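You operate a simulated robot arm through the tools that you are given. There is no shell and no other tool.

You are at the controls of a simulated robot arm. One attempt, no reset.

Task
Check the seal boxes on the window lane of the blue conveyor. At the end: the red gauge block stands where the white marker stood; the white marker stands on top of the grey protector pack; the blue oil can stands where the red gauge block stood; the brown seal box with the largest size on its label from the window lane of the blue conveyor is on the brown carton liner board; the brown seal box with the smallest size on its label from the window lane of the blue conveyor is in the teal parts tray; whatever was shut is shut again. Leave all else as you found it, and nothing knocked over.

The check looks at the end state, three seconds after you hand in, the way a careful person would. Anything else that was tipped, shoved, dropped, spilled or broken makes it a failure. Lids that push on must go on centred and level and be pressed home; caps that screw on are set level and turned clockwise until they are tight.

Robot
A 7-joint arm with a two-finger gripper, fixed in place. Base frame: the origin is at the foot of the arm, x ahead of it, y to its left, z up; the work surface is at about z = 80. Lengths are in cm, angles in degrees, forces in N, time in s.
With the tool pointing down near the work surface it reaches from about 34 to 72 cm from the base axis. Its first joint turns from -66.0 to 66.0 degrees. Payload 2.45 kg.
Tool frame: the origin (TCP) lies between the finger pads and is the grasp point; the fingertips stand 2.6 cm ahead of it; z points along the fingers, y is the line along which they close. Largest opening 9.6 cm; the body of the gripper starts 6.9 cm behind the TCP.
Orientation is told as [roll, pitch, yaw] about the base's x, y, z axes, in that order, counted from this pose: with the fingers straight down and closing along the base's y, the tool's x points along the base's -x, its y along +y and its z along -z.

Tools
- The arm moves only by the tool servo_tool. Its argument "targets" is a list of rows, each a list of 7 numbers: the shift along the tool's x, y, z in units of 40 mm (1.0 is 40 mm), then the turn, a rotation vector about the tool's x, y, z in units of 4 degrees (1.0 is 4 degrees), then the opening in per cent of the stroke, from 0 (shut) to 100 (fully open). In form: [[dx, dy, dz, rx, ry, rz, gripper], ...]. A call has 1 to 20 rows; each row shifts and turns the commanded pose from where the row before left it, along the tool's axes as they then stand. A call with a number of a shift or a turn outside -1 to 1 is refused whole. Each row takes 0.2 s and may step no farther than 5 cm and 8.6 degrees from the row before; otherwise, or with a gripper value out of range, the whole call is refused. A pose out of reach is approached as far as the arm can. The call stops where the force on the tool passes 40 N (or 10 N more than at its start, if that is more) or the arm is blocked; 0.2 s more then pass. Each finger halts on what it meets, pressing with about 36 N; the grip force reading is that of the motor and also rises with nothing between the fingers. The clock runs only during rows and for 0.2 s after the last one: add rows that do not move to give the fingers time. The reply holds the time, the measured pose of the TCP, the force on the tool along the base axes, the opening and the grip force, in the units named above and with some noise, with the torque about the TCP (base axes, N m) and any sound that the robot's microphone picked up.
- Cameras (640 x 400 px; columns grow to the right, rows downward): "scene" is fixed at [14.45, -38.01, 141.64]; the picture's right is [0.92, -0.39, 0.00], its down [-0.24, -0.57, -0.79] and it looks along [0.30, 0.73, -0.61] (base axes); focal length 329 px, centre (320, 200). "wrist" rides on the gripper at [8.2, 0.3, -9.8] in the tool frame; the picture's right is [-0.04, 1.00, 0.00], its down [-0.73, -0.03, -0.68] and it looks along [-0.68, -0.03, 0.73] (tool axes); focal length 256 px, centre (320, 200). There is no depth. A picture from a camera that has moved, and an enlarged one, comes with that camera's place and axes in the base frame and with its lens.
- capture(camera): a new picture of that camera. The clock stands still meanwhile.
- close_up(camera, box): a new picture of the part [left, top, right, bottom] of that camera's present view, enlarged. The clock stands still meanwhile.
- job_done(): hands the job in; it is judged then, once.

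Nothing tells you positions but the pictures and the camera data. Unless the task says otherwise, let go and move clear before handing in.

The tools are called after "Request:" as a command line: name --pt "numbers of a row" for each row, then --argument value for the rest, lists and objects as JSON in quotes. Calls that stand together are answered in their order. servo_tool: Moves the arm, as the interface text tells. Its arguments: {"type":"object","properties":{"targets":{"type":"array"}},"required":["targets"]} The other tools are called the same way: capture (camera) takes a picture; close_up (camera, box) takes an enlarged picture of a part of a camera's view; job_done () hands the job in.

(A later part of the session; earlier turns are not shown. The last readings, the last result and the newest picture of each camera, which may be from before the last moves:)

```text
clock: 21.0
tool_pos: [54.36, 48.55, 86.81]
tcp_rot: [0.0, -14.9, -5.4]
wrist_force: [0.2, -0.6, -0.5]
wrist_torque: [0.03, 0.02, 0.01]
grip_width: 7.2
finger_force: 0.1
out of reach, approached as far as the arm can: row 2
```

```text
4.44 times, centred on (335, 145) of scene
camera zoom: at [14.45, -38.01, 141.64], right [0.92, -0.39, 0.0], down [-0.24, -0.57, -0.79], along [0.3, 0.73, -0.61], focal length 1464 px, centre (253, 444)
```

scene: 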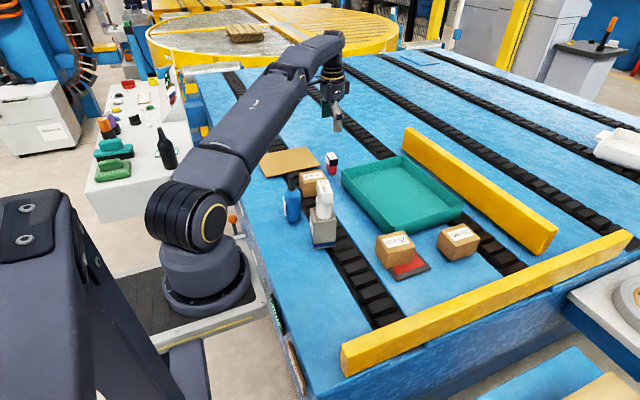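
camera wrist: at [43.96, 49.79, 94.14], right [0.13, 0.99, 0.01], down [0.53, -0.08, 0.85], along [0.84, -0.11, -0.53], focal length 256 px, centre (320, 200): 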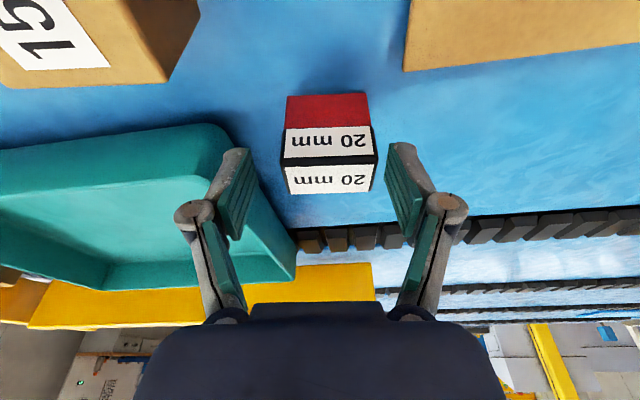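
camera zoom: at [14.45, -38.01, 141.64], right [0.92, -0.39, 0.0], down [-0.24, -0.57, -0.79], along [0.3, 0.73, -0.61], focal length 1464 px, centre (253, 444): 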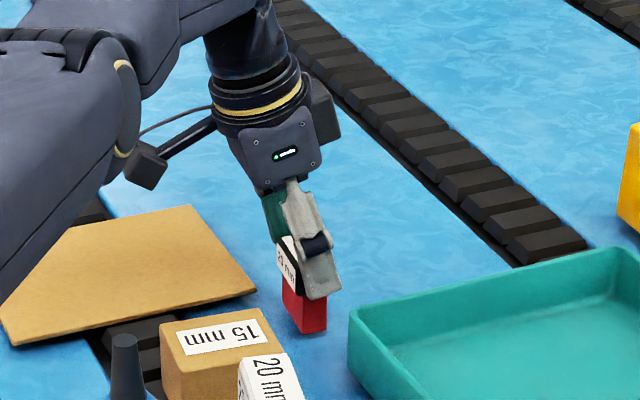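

Reach shrinks as the tool gets lower, so I'll add 7° more outward pitch. The turn is about the TCP, and the fingers stay in their planes beside the block.

Request:
servo_tool --pt "0 0 0 0 -0.875 0 75" --pt "0 0 0 0 -0.875 0 75" --pt "0 0 0 0 0 0 75"

Request:
close_up --camera "wrist" --box '[220, 60, 440, 240]'

```text
clock: 21.8
tool_pos: [54.43, 48.59, 86.8]
tcp_rot: [0.0, -22.2, -5.4]
wrist_force: [0.5, 0.7, 0.6]
wrist_torque: [-0.02, 0.02, -0.04]
grip_width: 7.22
finger_force: 0.1
```

```text
2.22 times, centred on (330, 150) of wrist
camera zoom: at [43.16, 49.87, 92.82], right [0.13, 0.99, 0.02], down [0.42, -0.07, 0.9], along [0.9, -0.11, -0.43], focal length 569 px, centre (298, 311)
```

zoom: 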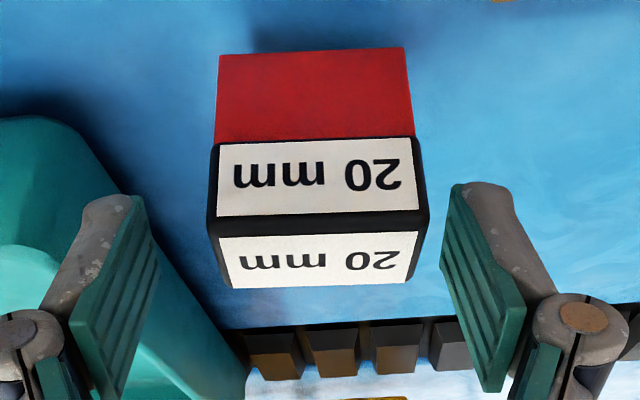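

Request:
servo_tool --pt "0 0.102 0 0 0 0 75" --pt "0.063 0 0.244 0 0 0 75" --pt "0.063 0 0.244 0 0 0 75" --pt "0 0 0 0 0 0 75"

Request:
close_up --camera "wrist" --box '[220, 60, 440, 240]'

Request:
close_up --camera "scene" --box '[290, 100, 380, 190]'

```text
clock: 22.8
tool_pos: [54.76, 49.02, 84.86]
tcp_rot: [0.1, -22.1, -5.4]
wrist_force: [0.2, 0.5, 0.7]
wrist_torque: [0.0, 0.0, -0.03]
grip_width: 7.17
finger_force: 0.1
```

```text
2.22 times, centred on (330, 150) of wrist
camera zoom: at [43.46, 50.29, 90.82], right [0.13, 0.99, 0.02], down [0.42, -0.07, 0.9], along [0.9, -0.11, -0.43], focal length 569 px, centre (298, 311)
```

zoom: 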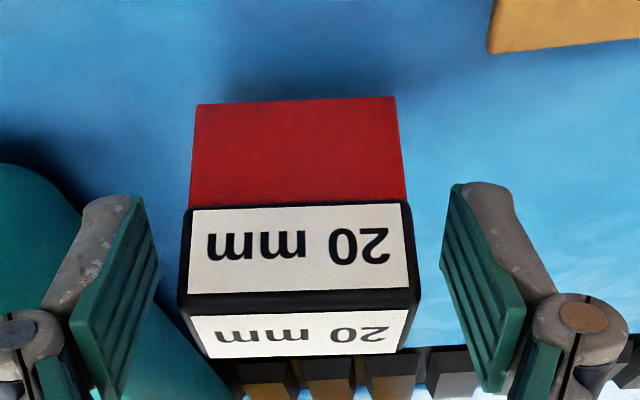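

```text
4.44 times, centred on (335, 145) of scene
camera zoom: at [14.45, -38.01, 141.64], right [0.92, -0.39, 0.0], down [-0.24, -0.57, -0.79], along [0.3, 0.73, -0.61], focal length 1464 px, centre (253, 444)
```

zoom: 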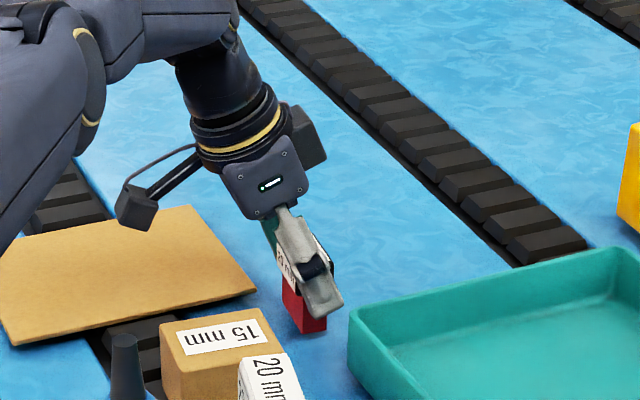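

The block is centred between the pads. Closing, then a short vertical test lift.

Request:
servo_tool --pt "0 0 0 0 0 0 0" --pt "0 0 0 0 0 0 0" --pt "0 0 0 0 0 0 0" --pt "0 0 0 0 0 0 0"

Request:
close_up --camera "wrist" --box '[220, 60, 440, 240]'

```text
clock: 23.8
tool_pos: [54.76, 49.02, 84.84]
tcp_rot: [-0.1, -22.0, -5.3]
wrist_force: [-0.6, 1.0, 0.8]
wrist_torque: [0.01, -0.03, -0.02]
grip_width: 4.93
finger_force: 35.8
```

```text
2.22 times, centred on (330, 150) of wrist
camera zoom: at [43.45, 50.29, 90.83], right [0.13, 0.99, 0.02], down [0.42, -0.07, 0.9], along [0.9, -0.11, -0.43], focal length 569 px, centre (298, 311)
```

zoom: 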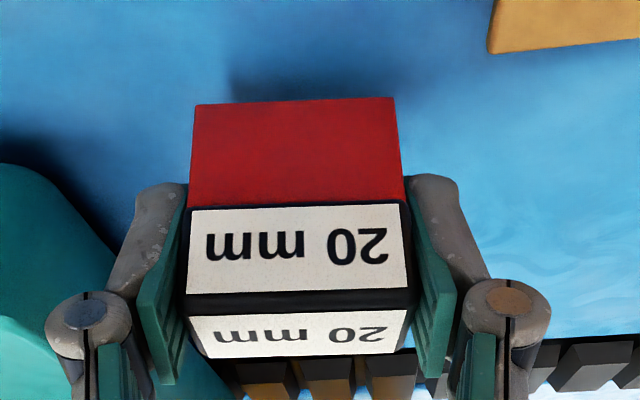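

Gripped at 4.9 cm without any shift. Lifting it and carrying it back inward.

Request:
servo_tool --pt "-0.094 0 -0.232 0 0 0 0" --pt "-0.094 0 -0.232 0 0 0 0" --pt "-0.187 0 -0.464 0 0 0 0" --pt "-0.187 0 -0.464 0 0 0 0" --pt "0 0 0 0 0 0 0"

Request:
close_up --camera "scene" --box '[290, 100, 380, 190]'

Request:
capture --camera "wrist"

```text
clock: 25.0
tool_pos: [54.72, 48.93, 90.82]
tcp_rot: [0.0, -22.0, -5.4]
wrist_force: [-0.7, 0.3, -1.0]
wrist_torque: [-0.03, 0.01, -0.02]
grip_width: 4.93
finger_force: 36.0
```

```text
4.44 times, centred on (335, 145) of scene
camera zoom: at [14.46, -38.01, 141.64], right [0.92, -0.39, 0.0], down [-0.24, -0.57, -0.79], along [0.3, 0.73, -0.61], focal length 1464 px, centre (253, 444)
```

zoom: 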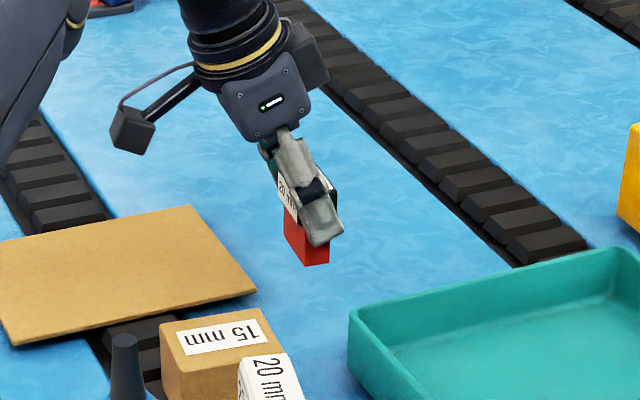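

```text
taken
camera wrist: at [43.44, 50.21, 96.84], right [0.13, 0.99, 0.02], down [0.42, -0.07, 0.9], along [0.9, -0.11, -0.43], focal length 256 px, centre (320, 200)
```

wrist: 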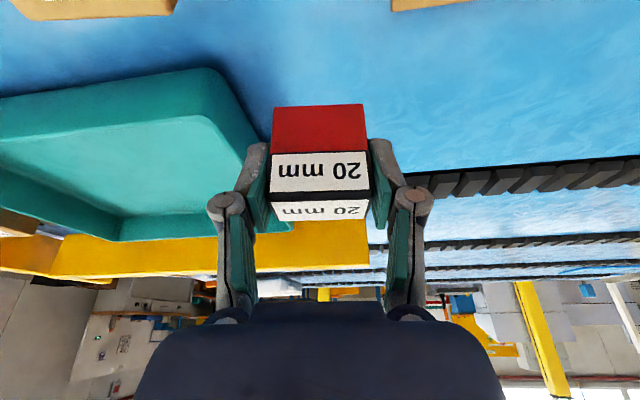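

Block in hand and level. I'll raise it clear of everything and carry it over to the marker's old spot.

Request:
servo_tool --pt "-0.1326 -0.218 -0.81 0 0 0 0" --pt "-0.1326 -0.218 -0.81 0 0 0 0" --pt "-0.1326 -0.218 -0.81 0 0 0 0" --pt "-0.1326 -0.218 -0.81 0 0 0 0" --pt "-0.1326 -0.218 -0.81 0 0 0 0" --pt "0.1034 -0.9214 -0.042 0 0 0 0" --pt "0.1034 -0.9214 -0.042 0 0 0 0" --pt "0.1034 -0.9214 -0.042 0 0 0 0" --pt "0.1034 -0.9214 -0.042 0 0 0 0" --pt "0.1034 -0.9214 -0.042 0 0 0 0" --pt "0.1034 -0.9214 -0.042 0 0 0 0" --pt "0.1034 -0.9214 -0.042 0 0 0 0" --pt "0.1034 -0.9214 -0.042 0 0 0 0" --pt "0.1034 -0.9214 -0.042 0 0 0 0" --pt "0.1034 -0.9214 -0.042 0 0 0 0" --pt "0.1034 -0.9214 -0.042 0 0 0 0" --pt "0 0 0 0 0 0 0"

Request:
capture --camera "scene"

Request:
capture --camera "wrist"

```text
clock: 28.6
tool_pos: [41.99, 5.0, 106.74]
tcp_rot: [0.0, -22.0, -5.4]
wrist_force: [-0.3, 0.0, 0.1]
wrist_torque: [0.04, 0.01, -0.02]
grip_width: 4.92
finger_force: 36.3
```

```text
taken
```

scene: 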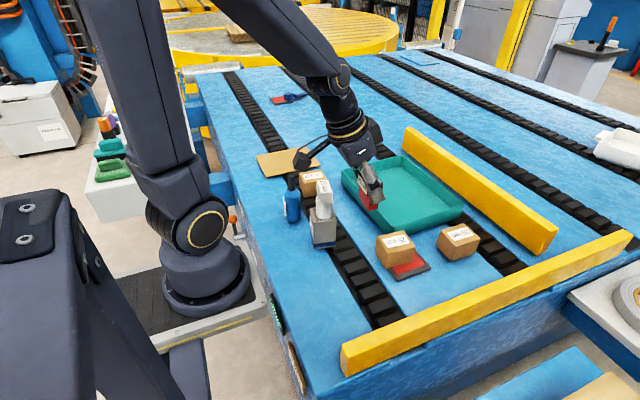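

```text
taken
camera wrist: at [30.81, 6.27, 112.92], right [0.13, 0.99, 0.02], down [0.42, -0.07, 0.9], along [0.9, -0.11, -0.43], focal length 256 px, centre (320, 200)
```

wrist: 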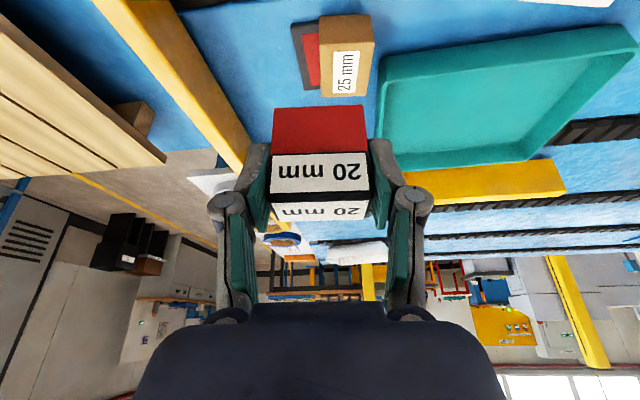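

Checking whether the spot at (39, 5) is reachable with this pitch, still well above the surface.

Request:
servo_tool --pt "0.414 -0.014 0.626 0 0 0 0" --pt "0.414 -0.014 0.626 0 0 0 0" --pt "0.414 -0.014 0.626 0 0 0 0" --pt "0.414 -0.014 0.626 0 0 0 0" --pt "0.414 -0.014 0.626 0 0 0 0" --pt "0 0 0 0 0 0 0"

Request:
capture --camera "scene"

```text
clock: 30.0
tool_pos: [41.31, 5.82, 92.35]
tcp_rot: [0.0, -22.1, -5.3]
wrist_force: [-0.1, -0.9, -1.0]
wrist_torque: [0.01, -0.04, 0.02]
grip_width: 4.93
finger_force: 35.6
out of reach, approached as far as the arm can: row 3, 4, 5
```

```text
taken
```

scene: 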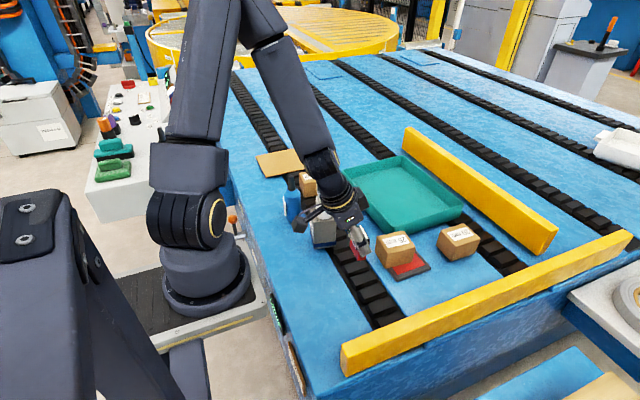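

As expected, it's too close to the base for this pitch. I'll raise and rotate the tool about the vertical by about 73° so the lean goes sideways, away from the pack, which keeps the block upright.

Request:
servo_tool --pt "-0.375 0 -0.93 0 0 0 0" --pt "-0.375 0 -0.93 0 0 0 0" --pt "0 0 0 -0.404 0 -1.0 0" --pt "0 0 0 -0.404 0 -1.0 0" --pt "0 0 0 -0.404 0 -1.0 0" --pt "0 0 0 -0.404 0 -1.0 0" --pt "0 0 0 -0.404 0 -1.0 0" --pt "0 0 0 -0.404 0 -1.0 0" --pt "0 0 0 -0.404 0 -1.0 0" --pt "0 0 0 -0.404 0 -1.0 0" --pt "0 0 0 -0.404 0 -1.0 0" --pt "0 0 0 -0.404 0 -1.0 0" --pt "0 0 0 -0.404 0 -1.0 0" --pt "0 0 0 -0.404 0 -1.0 0" --pt "0 0 0 -0.404 0 -1.0 0" --pt "0 0 0 -0.404 0 -1.0 0" --pt "0 0 0 -0.404 0 -1.0 0" --pt "0 0 0 -0.404 0 -1.0 0" --pt "0 0 0 -0.404 0 -1.0 0" --pt "0 0 0 0 0 0 0"

Request:
capture --camera "scene"

Request:
capture --camera "wrist"

```text
clock: 34.2
tool_pos: [41.33, 5.65, 100.5]
tcp_rot: [0.0, -22.2, 68.1]
wrist_force: [-0.2, -0.2, -0.1]
wrist_torque: [-0.01, -0.01, 0.02]
grip_width: 4.96
finger_force: 35.9
```

```text
taken
```

scene: 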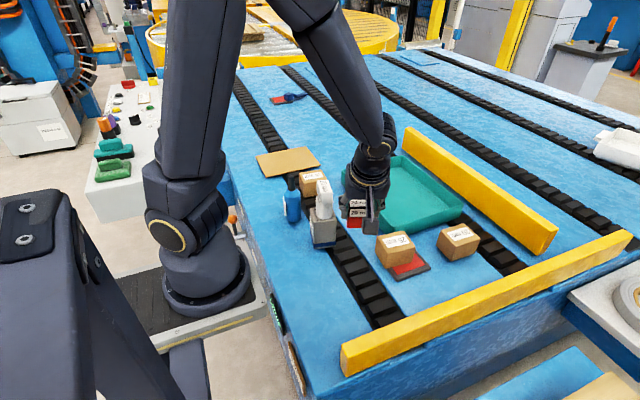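

```text
taken
camera wrist: at [36.8, -4.68, 106.44], right [-0.91, 0.41, 0.02], down [0.19, 0.38, 0.9], along [0.36, 0.83, -0.43], focal length 256 px, centre (320, 200)
```

wrist: 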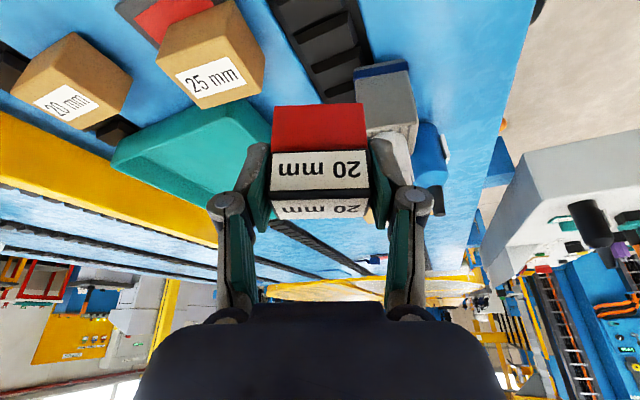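

Turned and still level. Moving over (39.0, 5.0) and down to about 5 cm above the final height.

Request:
servo_tool --pt "0.443 0.16 0.764 0 0 0 0" --pt "0.443 0.16 0.764 0 0 0 0" --pt "0.443 0.16 0.764 0 0 0 0" --pt "0 0 0 0 0 0 0"

Request:
close_up --camera "scene" --box '[290, 190, 410, 300]'

Request:
capture --camera "wrist"

```text
clock: 35.2
tool_pos: [39.1, 5.0, 89.89]
tcp_rot: [0.1, -22.1, 68.0]
wrist_force: [-0.6, -0.9, -0.6]
wrist_torque: [-0.01, -0.03, 0.02]
grip_width: 4.95
finger_force: 35.5
```

```text
3.64 times, centred on (350, 245) of scene
camera zoom: at [14.46, -38.01, 141.64], right [0.92, -0.39, 0.0], down [-0.24, -0.57, -0.79], along [0.3, 0.73, -0.61], focal length 1198 px, centre (211, 36)
```

zoom: 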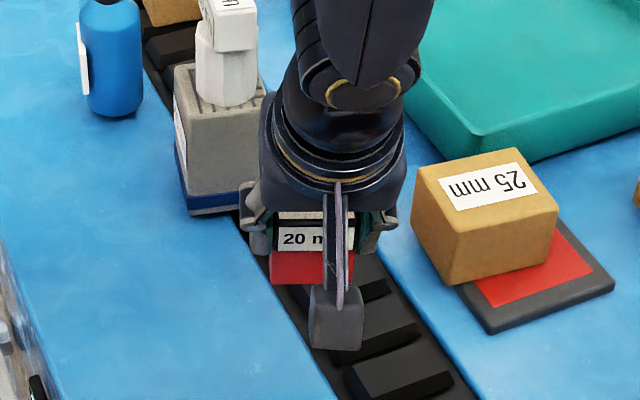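

```text
taken
camera wrist: at [34.42, -5.38, 95.89], right [-0.91, 0.41, 0.02], down [0.19, 0.38, 0.9], along [0.36, 0.83, -0.43], focal length 256 px, centre (320, 200)
```

wrist: 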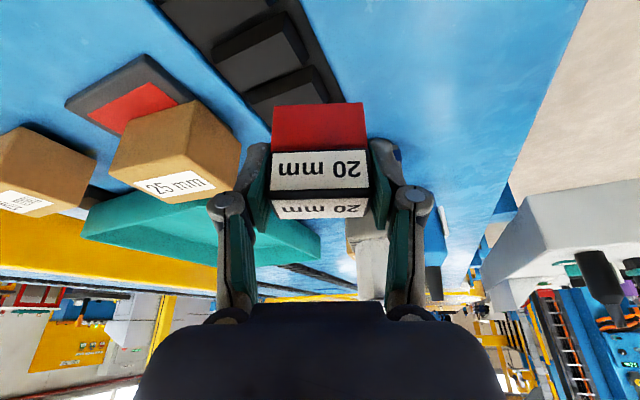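

Request:
servo_tool --pt "0.217 0 0.533 0 0 0 0" --pt "0.217 0 0.533 0 0 0 0" --pt "0 0 0 0 0 0 0"

Request:
servo_tool --pt "0.019 0 0.046 0 0 0 0" --pt "0 0 0 0 0 0 0"

Request:
servo_tool --pt "0.0094 0 0.0232 0 0 0 0" --pt "0 0 0 0 0 0 0"

Request:
servo_tool --pt "0.0094 0 0.0232 0 0 0 0" --pt "0 0 0 0 0 0 0"

```text
clock: 36.0
tool_pos: [38.99, 5.08, 85.23]
tcp_rot: [0.0, -22.0, 68.0]
wrist_force: [-0.3, -0.3, -0.7]
wrist_torque: [-0.02, 0.0, 0.02]
grip_width: 4.95
finger_force: 35.8
```

```text
clock: 36.6
tool_pos: [39.0, 4.98, 85.15]
tcp_rot: [0.0, -22.1, 68.1]
wrist_force: [0.0, -0.1, -1.0]
wrist_torque: [0.01, 0.01, 0.0]
grip_width: 4.94
finger_force: 36.0
```

```text
clock: 37.2
tool_pos: [38.95, 5.01, 85.08]
tcp_rot: [0.1, -22.1, 68.0]
wrist_force: [-0.7, -0.2, -0.5]
wrist_torque: [0.04, 0.0, -0.02]
grip_width: 4.93
finger_force: 36.1
```

```text
clock: 37.8
tool_pos: [38.95, 4.98, 84.81]
tcp_rot: [0.0, -22.0, 68.0]
wrist_force: [-0.2, 0.6, -0.3]
wrist_torque: [-0.03, 0.03, -0.02]
grip_width: 4.95
finger_force: 35.9
```

Request:
servo_tool --pt "0.0094 0 0.0232 0 0 0 0" --pt "0 0 0 0 0 0 0"

Request:
close_up --camera "scene" --box '[310, 220, 390, 290]'

```text
clock: 38.4
tool_pos: [39.09, 5.08, 84.89]
tcp_rot: [0.0, -22.2, 68.2]
wrist_force: [-2.6, -1.1, 25.3]
wrist_torque: [0.13, 0.03, -0.04]
grip_width: 4.92
finger_force: 36.4
```

```text
5.71 times, centred on (350, 255) of scene
camera zoom: at [14.42, -38.02, 141.64], right [0.92, -0.39, 0.0], down [-0.24, -0.57, -0.79], along [0.3, 0.73, -0.61], focal length 1883 px, centre (149, -114)
```

zoom: 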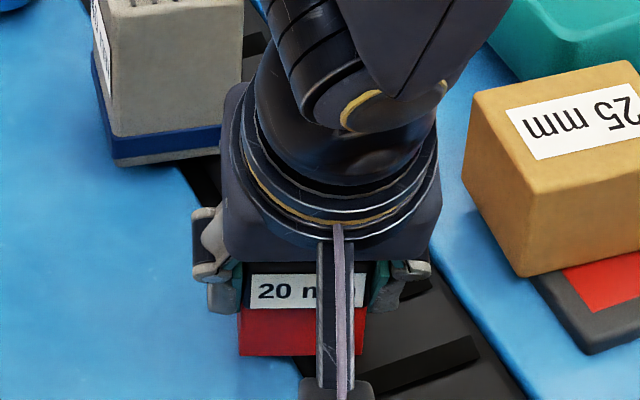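

Contact confirmed at the same height it was picked from. Relieving the press, opening, and withdrawing straight up.

Request:
servo_tool --pt "-0.0056 0 -0.014 0 0 0 0" --pt "0 0 0 0 0 0 0" --pt "0 0 0 0 0 0 58" --pt "0 0 0 0 0 0 66" --pt "0 0 0 0 0 0 75" --pt "0 0 0 0 0 0 75"

Request:
servo_tool --pt "-0.094 0 -0.232 0 0 0 75" --pt "-0.188 0 -0.463 0 0 0 75" --pt "-0.282 0 -0.695 0 0 0 75" --pt "-0.282 0 -0.695 0 0 0 75" --pt "-0.282 0 -0.695 0 0 0 75" --pt "-0.282 0 -0.695 0 0 0 75" --pt "0 0 0 0 0 0 75"

Request:
close_up --camera "scene" --box '[290, 190, 410, 300]'

```text
clock: 39.8
tool_pos: [39.04, 4.99, 84.87]
tcp_rot: [-0.1, -22.1, 68.0]
wrist_force: [0.6, -0.5, -0.9]
wrist_torque: [-0.01, -0.05, -0.02]
grip_width: 7.19
finger_force: 0.1
```

```text
clock: 41.4
tool_pos: [39.02, 5.0, 99.91]
tcp_rot: [0.0, -22.1, 67.9]
wrist_force: [-0.6, -0.8, 0.2]
wrist_torque: [0.02, 0.04, -0.02]
grip_width: 7.2
finger_force: 0.1
```

```text
3.64 times, centred on (350, 245) of scene
camera zoom: at [14.45, -38.01, 141.64], right [0.92, -0.39, 0.0], down [-0.24, -0.57, -0.79], along [0.3, 0.73, -0.61], focal length 1198 px, centre (211, 36)
```

zoom: 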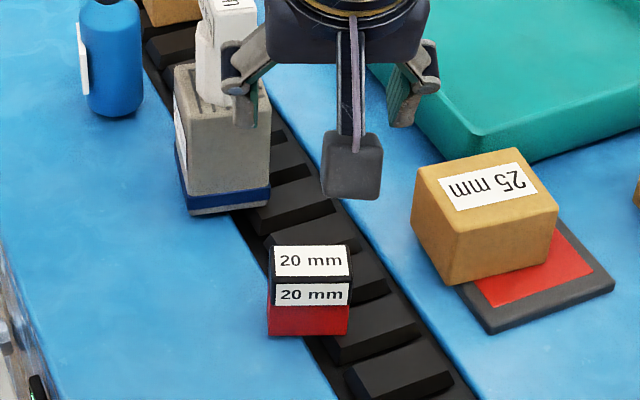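

The red block is standing on the marker's spot. Next I'll rise, travel over toward the blue can and turn the tool back so the fingers close along y, with the can's label facing the base.

Request:
servo_tool --pt "-0.38 0 -0.94 0 0 0 75" --pt "-0.38 0 -0.94 0 0 0 75" --pt "-0.838 0.32 0.341 0 0 0 80" --pt "-0.838 0.32 0.341 0 0 0 80" --pt "-0.838 0.32 0.341 0 0 0 80" --pt "-0.838 0.32 0.341 0 0 0 80" --pt "-0.838 0.32 0.341 0 0 0 80" --pt "-0.838 0.32 0.341 0 0 0 80" --pt "0 0 0 0.404 0 1 80" --pt "0 0 0 0.404 0 1 80" --pt "0 0 0 0.404 0 1 80" --pt "0 0 0 0.404 0 1 80" --pt "0 0 0 0.404 0 1 80" --pt "0 0 0 0.404 0 1 80" --pt "0 0 0 0.404 0 1 80" --pt "0 0 0 0.404 0 1 80" --pt "0 0 0 0.404 0 1 80" --pt "0 0 0 0.404 0 1 80" --pt "0 0 0 0.404 0 1 80" --pt "0 0 0 0.404 0 1 80"

Request:
servo_tool --pt "0 0 0 0.404 0 1 80" --pt "0 0 0 0.404 0 1 80" --pt "0 0 0 0.404 0 1 80" --pt "0 0 0 0.404 0 1 80" --pt "0 0 0 0.404 0 1 80" --pt "0 0 0 0 0 0 80"

Request:
capture --camera "wrist"

Request:
capture --camera "scene"

```text
clock: 45.6
tool_pos: [40.05, 27.92, 107.99]
tcp_rot: [0.0, -22.0, 16.1]
wrist_force: [-0.4, -0.5, -0.2]
wrist_torque: [-0.01, -0.02, 0.0]
grip_width: 7.69
finger_force: 0.0
```

```text
clock: 47.0
tool_pos: [40.13, 27.91, 107.92]
tcp_rot: [0.0, -22.0, -5.4]
wrist_force: [-0.1, 0.4, -0.4]
wrist_torque: [0.01, 0.01, 0.01]
grip_width: 7.68
finger_force: 0.0
```

```text
taken
camera wrist: at [28.85, 29.34, 114.02], right [0.13, 0.99, 0.02], down [0.42, -0.07, 0.9], along [0.9, -0.11, -0.43], focal length 256 px, centre (320, 200)
```

wrist: 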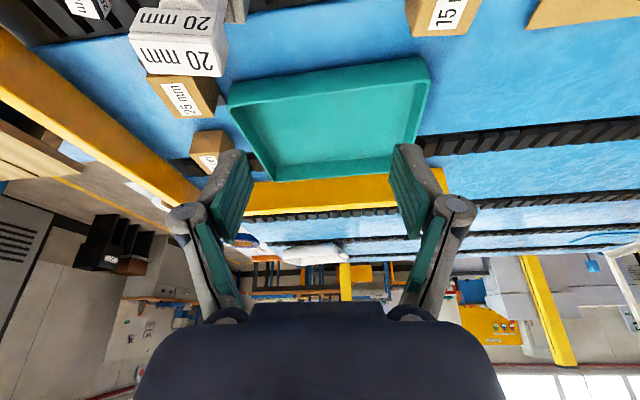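

```text
taken
```

scene: 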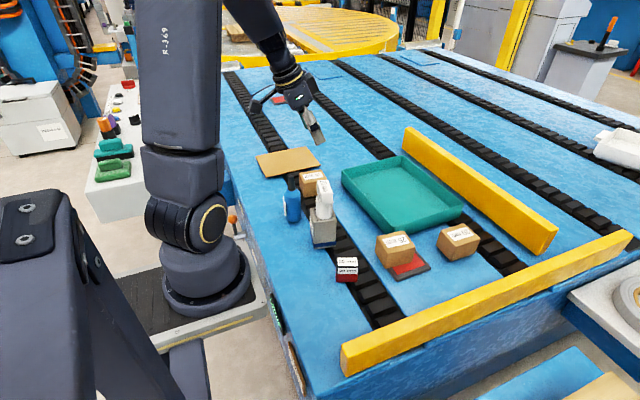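

The can isn't in the wrist view with this pitch. I'll move over it, with the fingertips just above the cap height, and look again.

Request:
servo_tool --pt "0.526 0.165 0.455 0 0 0 100" --pt "0.526 0.165 0.455 0 0 0 100" --pt "0.526 0.165 0.455 0 0 0 100" --pt "0.526 0.165 0.455 0 0 0 100" --pt "0 0 0 0 0 0 100"

Request:
capture --camera "wrist"

Request:
close_up --camera "scene" --box '[260, 130, 340, 230]'

```text
clock: 48.2
tool_pos: [35.23, 31.23, 98.08]
tcp_rot: [0.1, -21.9, -5.5]
wrist_force: [-0.4, 0.7, 0.1]
wrist_torque: [-0.01, -0.02, -0.02]
grip_width: 9.59
finger_force: 0.1
```

```text
taken
camera wrist: at [24.04, 32.55, 104.06], right [0.13, 0.99, 0.02], down [0.42, -0.07, 0.9], along [0.9, -0.11, -0.43], focal length 256 px, centre (320, 200)
```

wrist: 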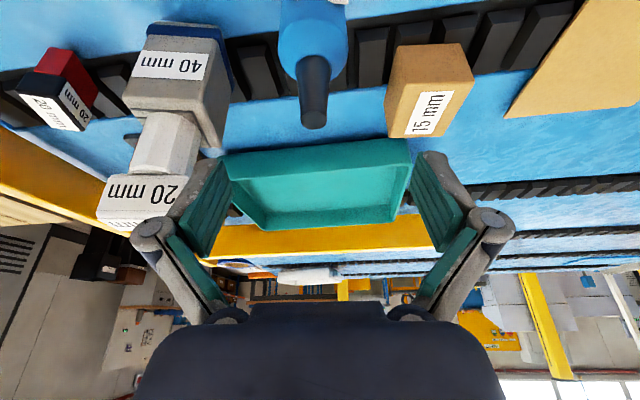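

```text
4.00 times, centred on (300, 180) of scene
camera zoom: at [14.45, -38.01, 141.64], right [0.92, -0.39, 0.0], down [-0.24, -0.57, -0.79], along [0.3, 0.73, -0.61], focal length 1318 px, centre (400, 280)
```

zoom: 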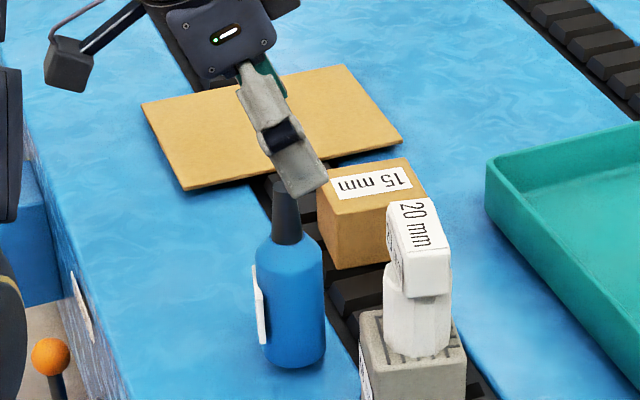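

The can's cap axis sits about 0.35 cm to the −y side of centre. Correcting for that and coming partway down.

Request:
servo_tool --pt "0 -0.085 0 0 0 0 100" --pt "0.24 0 0.58 0 0 0 100" --pt "0.24 0 0.58 0 0 0 100" --pt "0 0 0 0 0 0 100"

Request:
capture --camera "wrist"

Request:
close_up --camera "scene" --box '[260, 130, 340, 230]'

```text
clock: 49.2
tool_pos: [35.24, 30.97, 93.01]
tcp_rot: [0.0, -22.1, -5.4]
wrist_force: [0.0, 0.4, -0.4]
wrist_torque: [-0.04, 0.01, -0.01]
grip_width: 9.57
finger_force: 0.0
```

```text
taken
camera wrist: at [24.01, 32.2, 99.04], right [0.13, 0.99, 0.02], down [0.42, -0.07, 0.9], along [0.9, -0.11, -0.43], focal length 256 px, centre (320, 200)
```

wrist: 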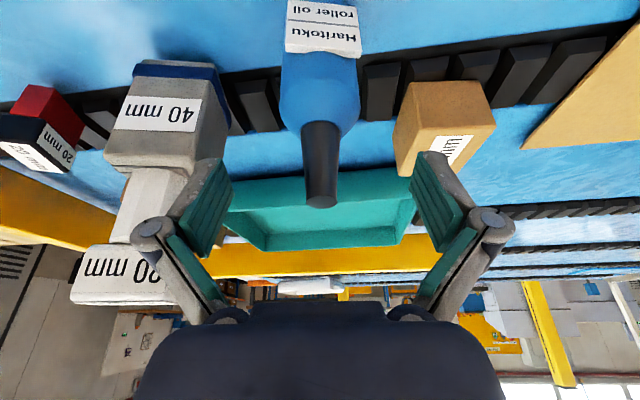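

```text
4.00 times, centred on (300, 180) of scene
camera zoom: at [14.45, -38.01, 141.64], right [0.92, -0.39, 0.0], down [-0.24, -0.57, -0.79], along [0.3, 0.73, -0.61], focal length 1318 px, centre (400, 280)
```

zoom: 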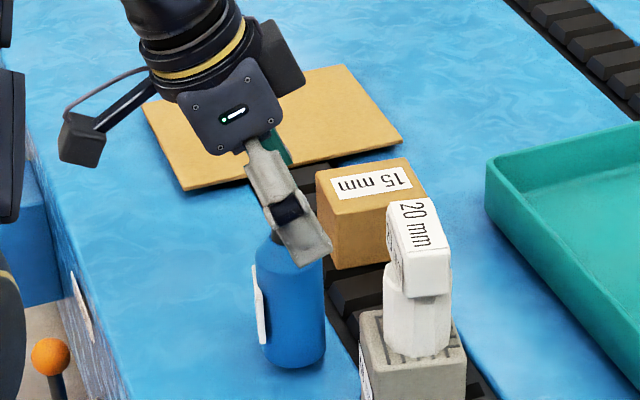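

Aligned on the cap now. Continuing down in stages and checking clearance between the cap and the gripper body.

Request:
servo_tool --pt "0.164 0 0.405 0 0 0 100" --pt "0.164 0 0.405 0 0 0 100" --pt "0 0 0 0 0 0 100"

Request:
capture --camera "wrist"

Request:
close_up --camera "scene" --box '[260, 130, 340, 230]'

```text
clock: 50.0
tool_pos: [35.31, 30.87, 89.43]
tcp_rot: [0.2, -22.0, -5.4]
wrist_force: [-1.3, 0.2, 0.1]
wrist_torque: [0.06, 0.0, 0.0]
grip_width: 9.61
finger_force: 0.1
```

```text
taken
camera wrist: at [24.01, 32.13, 95.54], right [0.13, 0.99, 0.02], down [0.42, -0.07, 0.9], along [0.9, -0.11, -0.43], focal length 256 px, centre (320, 200)
```

wrist: 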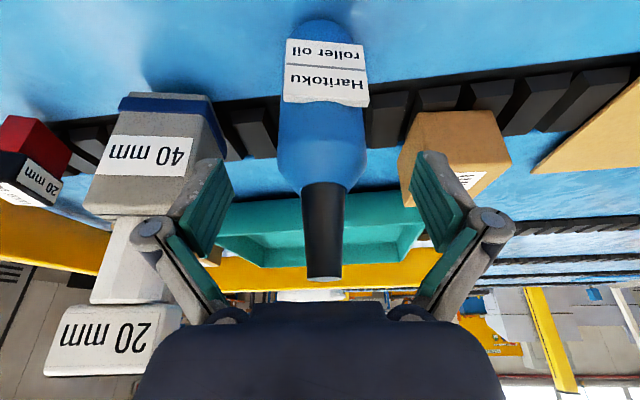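

```text
4.00 times, centred on (300, 180) of scene
camera zoom: at [14.45, -38.01, 141.64], right [0.92, -0.39, 0.0], down [-0.24, -0.57, -0.79], along [0.3, 0.73, -0.61], focal length 1318 px, centre (400, 280)
```

zoom: 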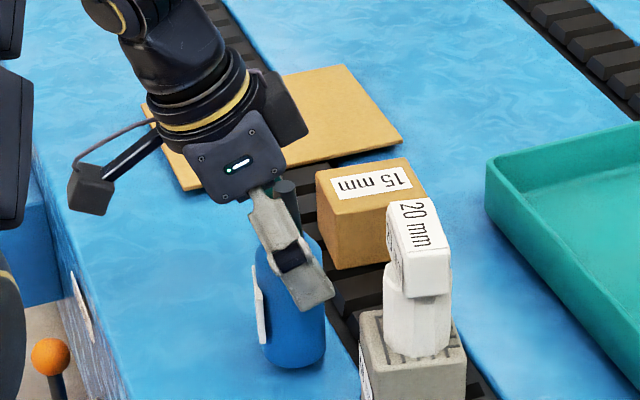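

The cap passes in front of the gripper body with clearance. Finishing the descent to z ≈ 86.2.

Request:
servo_tool --pt "0.167 0 0.364 0 0 0 100" --pt "0.167 0 0.364 0 0 0 100" --pt "0 0 0 0 0 0 100"

Request:
capture --camera "wrist"

Request:
close_up --camera "scene" --box '[260, 130, 340, 230]'

```text
clock: 50.6
tool_pos: [35.31, 31.02, 86.93]
tcp_rot: [0.5, -22.6, -5.6]
wrist_force: [-2.1, -2.2, 15.2]
wrist_torque: [0.14, 0.0, 0.04]
grip_width: 9.61
finger_force: 0.0
stopped in row 3: the force on the tool passed its limit at 59 N (the readings are from after the stop); the commanded pose is now the measured one
```

```text
taken
camera wrist: at [24.04, 32.37, 92.89], right [0.13, 0.99, 0.02], down [0.41, -0.08, 0.91], along [0.9, -0.11, -0.42], focal length 256 px, centre (320, 200)
```

wrist: 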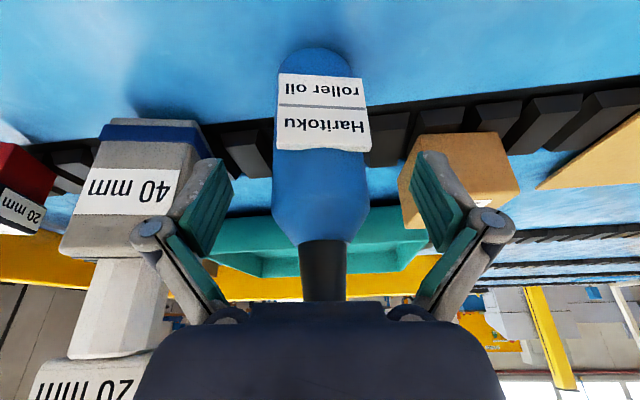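

```text
4.00 times, centred on (300, 180) of scene
camera zoom: at [14.43, -38.03, 141.64], right [0.92, -0.39, 0.0], down [-0.24, -0.57, -0.79], along [0.3, 0.73, -0.61], focal length 1318 px, centre (400, 280)
```

zoom: 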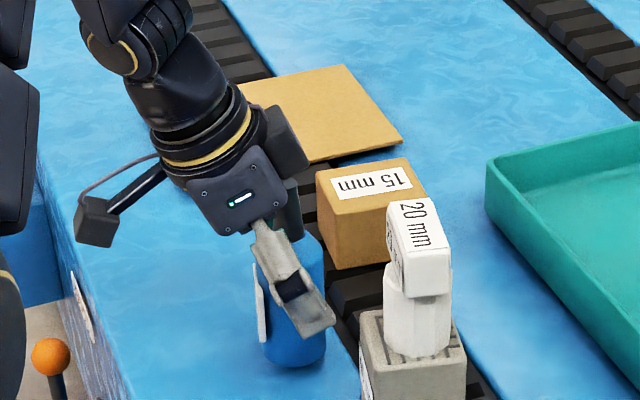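

The gripper body lightly touched the cap top at z ≈ 86.9, and the can is still standing upright. I'll back off upward a little; gripping slightly higher still leaves about 3 cm of pad on the straight body.

Request:
servo_tool --pt "-0.075 0 -0.185 0 0 0 100" --pt "0 0 0 0 0 0 100"

Request:
capture --camera "wrist"

Request:
close_up --camera "scene" --box '[260, 130, 340, 230]'

```text
clock: 51.2
tool_pos: [35.25, 31.07, 87.6]
tcp_rot: [0.4, -22.5, -5.6]
wrist_force: [-0.3, 0.2, 0.6]
wrist_torque: [0.02, -0.03, 0.05]
grip_width: 9.59
finger_force: 0.1
```

```text
taken
camera wrist: at [23.99, 32.3, 93.59], right [0.13, 0.99, 0.02], down [0.41, -0.07, 0.91], along [0.9, -0.11, -0.42], focal length 256 px, centre (320, 200)
```

wrist: 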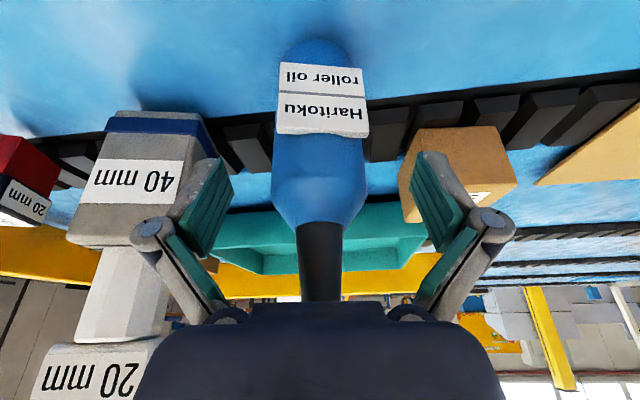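

```text
4.00 times, centred on (300, 180) of scene
camera zoom: at [14.45, -38.01, 141.64], right [0.92, -0.39, 0.0], down [-0.24, -0.57, -0.79], along [0.3, 0.73, -0.61], focal length 1318 px, centre (400, 280)
```

zoom: 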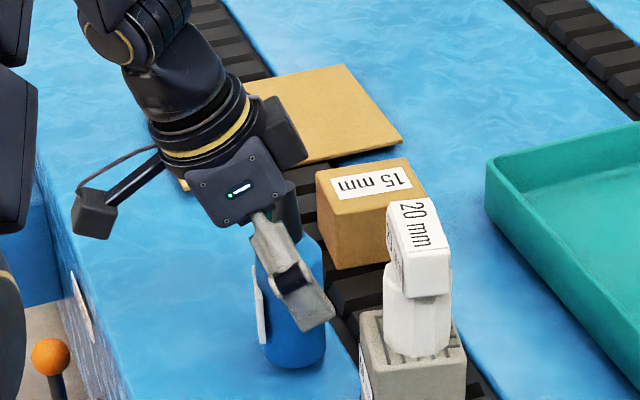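

The force is back to zero and the can is upright and centred. Closing the grip.

Request:
servo_tool --pt "0 0 0 0 0 0 60" --pt "0 0 0 0 0 0 0" --pt "0 0 0 0 0 0 0" --pt "0 0 0 0 0 0 0" --pt "0 0 0 0 0 0 0" --pt "0 0 0 0 0 0 0"

Request:
capture --camera "wrist"

Request:
close_up --camera "scene" --box '[260, 130, 340, 230]'

```text
clock: 52.6
tool_pos: [35.37, 31.07, 87.72]
tcp_rot: [0.4, -22.5, -5.5]
wrist_force: [-0.7, -1.5, 3.7]
wrist_torque: [-0.07, 0.04, 0.02]
grip_width: 4.44
finger_force: 36.4
```

```text
taken
camera wrist: at [24.01, 32.31, 93.61], right [0.13, 0.99, 0.02], down [0.41, -0.07, 0.91], along [0.9, -0.11, -0.42], focal length 256 px, centre (320, 200)
```

wrist: 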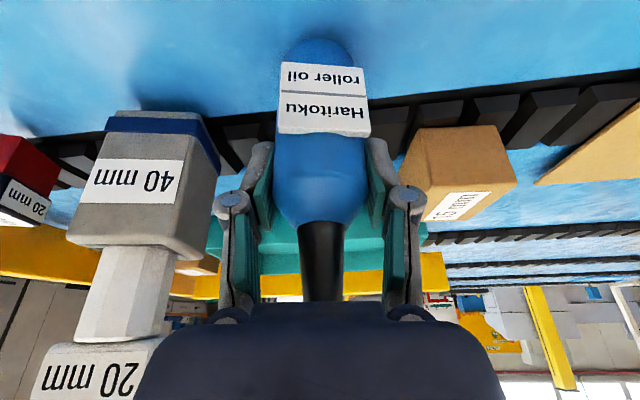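

```text
4.00 times, centred on (300, 180) of scene
camera zoom: at [14.45, -38.02, 141.64], right [0.92, -0.39, 0.0], down [-0.24, -0.57, -0.79], along [0.3, 0.73, -0.61], focal length 1318 px, centre (400, 280)
```

zoom: 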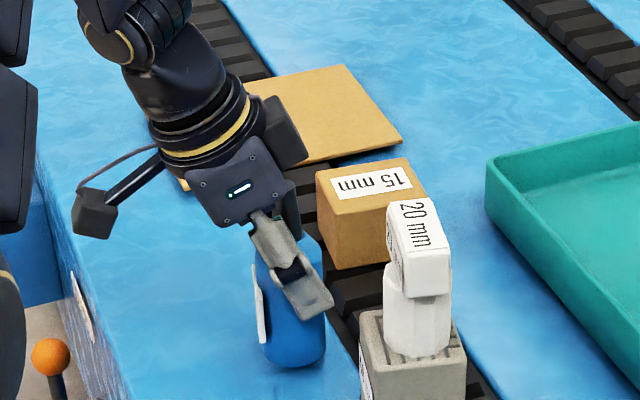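

Gripped at 4.4 cm. A slow 2 cm test lift, then a check that it hangs straight.

Request:
servo_tool --pt "-0.096 0 -0.231 0 0 0 0" --pt "-0.096 0 -0.231 0 0 0 0" --pt "-0.096 0 -0.231 0 0 0 0" --pt "0 0 0 0 0 0 0"

Request:
capture --camera "wrist"

Request:
close_up --camera "scene" --box '[260, 130, 340, 230]'

```text
clock: 53.6
tool_pos: [35.24, 31.04, 90.59]
tcp_rot: [0.4, -22.6, -5.5]
wrist_force: [-0.5, 0.1, -3.1]
wrist_torque: [-0.02, -0.01, -0.01]
grip_width: 4.44
finger_force: 35.8
```

```text
taken
camera wrist: at [24.01, 32.35, 96.59], right [0.13, 0.99, 0.02], down [0.41, -0.07, 0.91], along [0.9, -0.11, -0.42], focal length 256 px, centre (320, 200)
```

wrist: 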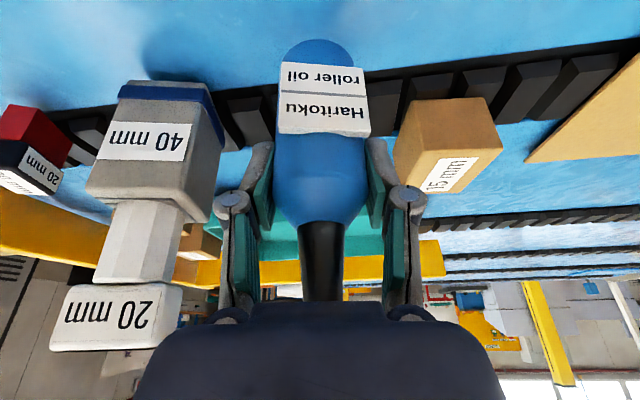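

```text
4.00 times, centred on (300, 180) of scene
camera zoom: at [14.46, -38.01, 141.64], right [0.92, -0.39, 0.0], down [-0.24, -0.57, -0.79], along [0.3, 0.73, -0.61], focal length 1318 px, centre (400, 280)
```

zoom: 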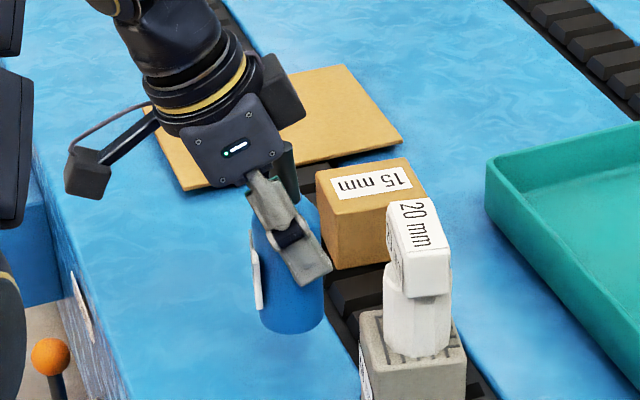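

The can hangs straight. Carrying it over to the red block's old spot at (54.75, 49.0), well above the 15 mm box.

Request:
servo_tool --pt "-0.315 0 -0.7625 0 0 0 0" --pt "-0.315 0 -0.7625 0 0 0 0" --pt "-0.583 0.706 0.241 0 0 0 0" --pt "-0.583 0.706 0.241 0 0 0 0" --pt "-0.583 0.706 0.241 0 0 0 0" --pt "-0.583 0.706 0.241 0 0 0 0" --pt "-0.583 0.706 0.241 0 0 0 0" --pt "-0.583 0.706 0.241 0 0 0 0" --pt "-0.583 0.706 0.241 0 0 0 0" --pt "0 0 0 0 0 0 0"

Request:
capture --camera "wrist"

Request:
close_up --camera "scene" --box '[270, 90, 390, 210]'

```text
clock: 55.8
tool_pos: [54.7, 48.94, 97.39]
tcp_rot: [0.3, -22.5, -5.6]
wrist_force: [0.5, 0.8, -1.5]
wrist_torque: [-0.03, -0.04, 0.01]
grip_width: 4.46
finger_force: 35.9
```

```text
taken
camera wrist: at [43.43, 50.26, 103.26], right [0.13, 0.99, 0.02], down [0.41, -0.07, 0.91], along [0.9, -0.11, -0.42], focal length 256 px, centre (320, 200)
```

wrist: 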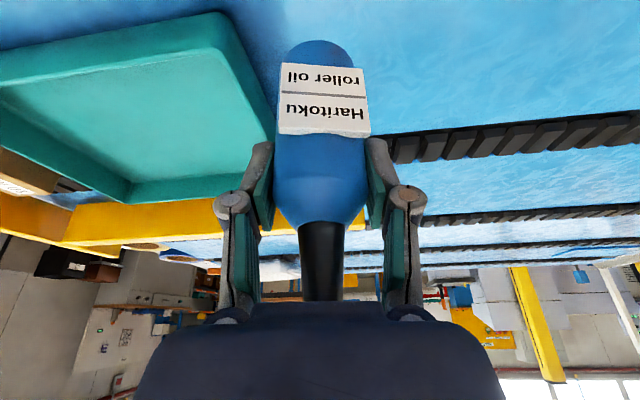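

```text
3.33 times, centred on (330, 150) of scene
camera zoom: at [14.46, -38.01, 141.64], right [0.92, -0.39, 0.0], down [-0.24, -0.57, -0.79], along [0.3, 0.73, -0.61], focal length 1098 px, centre (287, 367)
```

zoom: 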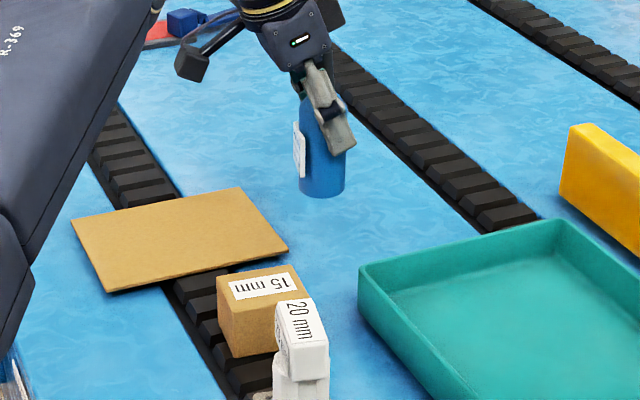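

Request:
servo_tool --pt "0.279 0.006 0.705 0 0 0 0" --pt "0.279 0.006 0.705 0 0 0 0" --pt "0.279 0.006 0.705 0 0 0 0" --pt "0 0 0 0 0 0 0"

Request:
close_up --camera "scene" --box '[270, 90, 390, 210]'

Request:
capture --camera "wrist"

```text
clock: 56.8
tool_pos: [54.78, 49.21, 88.37]
tcp_rot: [0.5, -22.5, -5.5]
wrist_force: [0.6, 0.1, -1.9]
wrist_torque: [-0.01, 0.0, 0.0]
grip_width: 4.44
finger_force: 35.8
```

```text
3.33 times, centred on (330, 150) of scene
camera zoom: at [14.46, -38.01, 141.64], right [0.92, -0.39, 0.0], down [-0.24, -0.57, -0.79], along [0.3, 0.73, -0.61], focal length 1098 px, centre (287, 367)
```

zoom: 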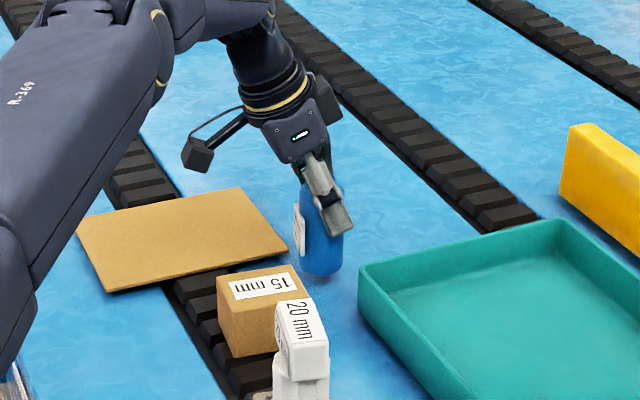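

```text
taken
camera wrist: at [43.55, 50.39, 94.3], right [0.13, 0.99, 0.02], down [0.41, -0.07, 0.91], along [0.9, -0.11, -0.42], focal length 256 px, centre (320, 200)
```

wrist: 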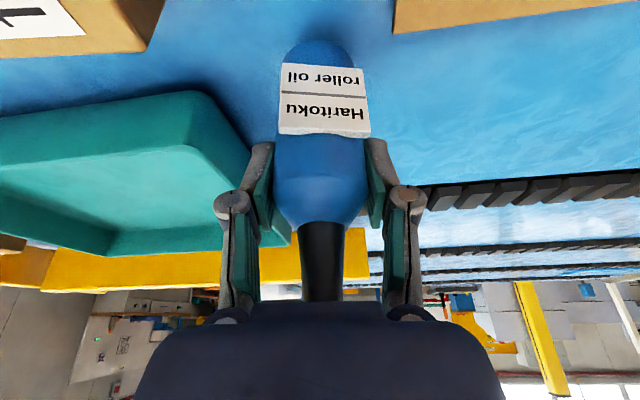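

Now lowering in small steps until it touches the surface.

Request:
servo_tool --pt "0.038 0 0.0924 0 0 0 0" --pt "0 0 0 0 0 0 0"

Request:
servo_tool --pt "0.0144 0 0.0347 0 0 0 0" --pt "0 0 0 0 0 0 0"

Request:
servo_tool --pt "0.0096 0 0.0231 0 0 0 0" --pt "0 0 0 0 0 0 0"

```text
clock: 57.4
tool_pos: [54.81, 49.1, 87.87]
tcp_rot: [0.4, -22.5, -5.5]
wrist_force: [1.2, -0.4, -1.9]
wrist_torque: [0.03, 0.0, -0.02]
grip_width: 4.45
finger_force: 36.0
```

```text
clock: 58.0
tool_pos: [54.78, 49.09, 87.76]
tcp_rot: [0.5, -22.4, -5.5]
wrist_force: [0.0, -0.4, -1.1]
wrist_torque: [0.02, -0.01, 0.02]
grip_width: 4.45
finger_force: 36.3
```

```text
clock: 58.6
tool_pos: [54.95, 49.18, 87.73]
tcp_rot: [0.5, -22.5, -5.5]
wrist_force: [-0.6, 1.0, -1.3]
wrist_torque: [0.01, 0.0, 0.0]
grip_width: 4.43
finger_force: 36.1
```

Request:
servo_tool --pt "0.0096 0 0.0231 0 0 0 0" --pt "0 0 0 0 0 0 0"

Request:
servo_tool --pt "0.005 0 0.0116 0 0 0 0" --pt "0 0 0 0 0 0 0"

```text
clock: 59.2
tool_pos: [54.88, 49.19, 87.62]
tcp_rot: [0.6, -22.6, -5.5]
wrist_force: [-1.5, -0.6, 3.4]
wrist_torque: [-0.07, 0.23, 0.03]
grip_width: 4.44
finger_force: 36.4
```

```text
clock: 59.8
tool_pos: [54.91, 49.06, 87.75]
tcp_rot: [0.5, -22.6, -5.7]
wrist_force: [-2.1, -2.8, 11.8]
wrist_torque: [-0.26, 0.39, 0.05]
grip_width: 4.43
finger_force: 35.8
```

The can is in contact with the surface. Opening slowly.

Request:
servo_tool --pt "0 0 0 0 0 0 50" --pt "0 0 0 0 0 0 55" --pt "0 0 0 0 0 0 62" --pt "0 0 0 0 0 0 75" --pt "0 0 0 0 0 0 75"

Request:
close_up --camera "scene" --box '[290, 100, 380, 190]'

Request:
capture --camera "wrist"

```text
clock: 61.0
tool_pos: [54.91, 49.22, 87.53]
tcp_rot: [0.4, -22.6, -5.5]
wrist_force: [1.1, 0.0, 0.2]
wrist_torque: [0.05, -0.03, 0.03]
grip_width: 7.2
finger_force: 0.1
```

```text
4.44 times, centred on (335, 145) of scene
camera zoom: at [14.45, -38.01, 141.64], right [0.92, -0.39, 0.0], down [-0.24, -0.57, -0.79], along [0.3, 0.73, -0.61], focal length 1464 px, centre (253, 444)
```

zoom: 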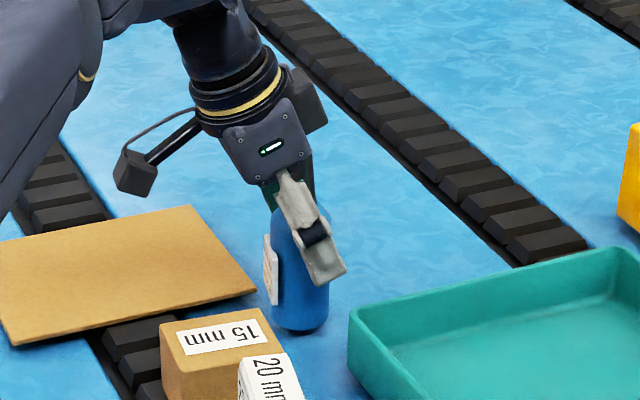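

```text
taken
camera wrist: at [43.55, 50.38, 93.48], right [0.13, 0.99, 0.02], down [0.41, -0.07, 0.91], along [0.9, -0.11, -0.42], focal length 256 px, centre (320, 200)
```

wrist: 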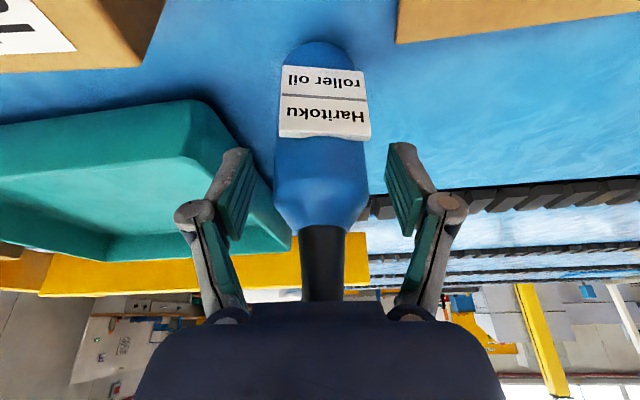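

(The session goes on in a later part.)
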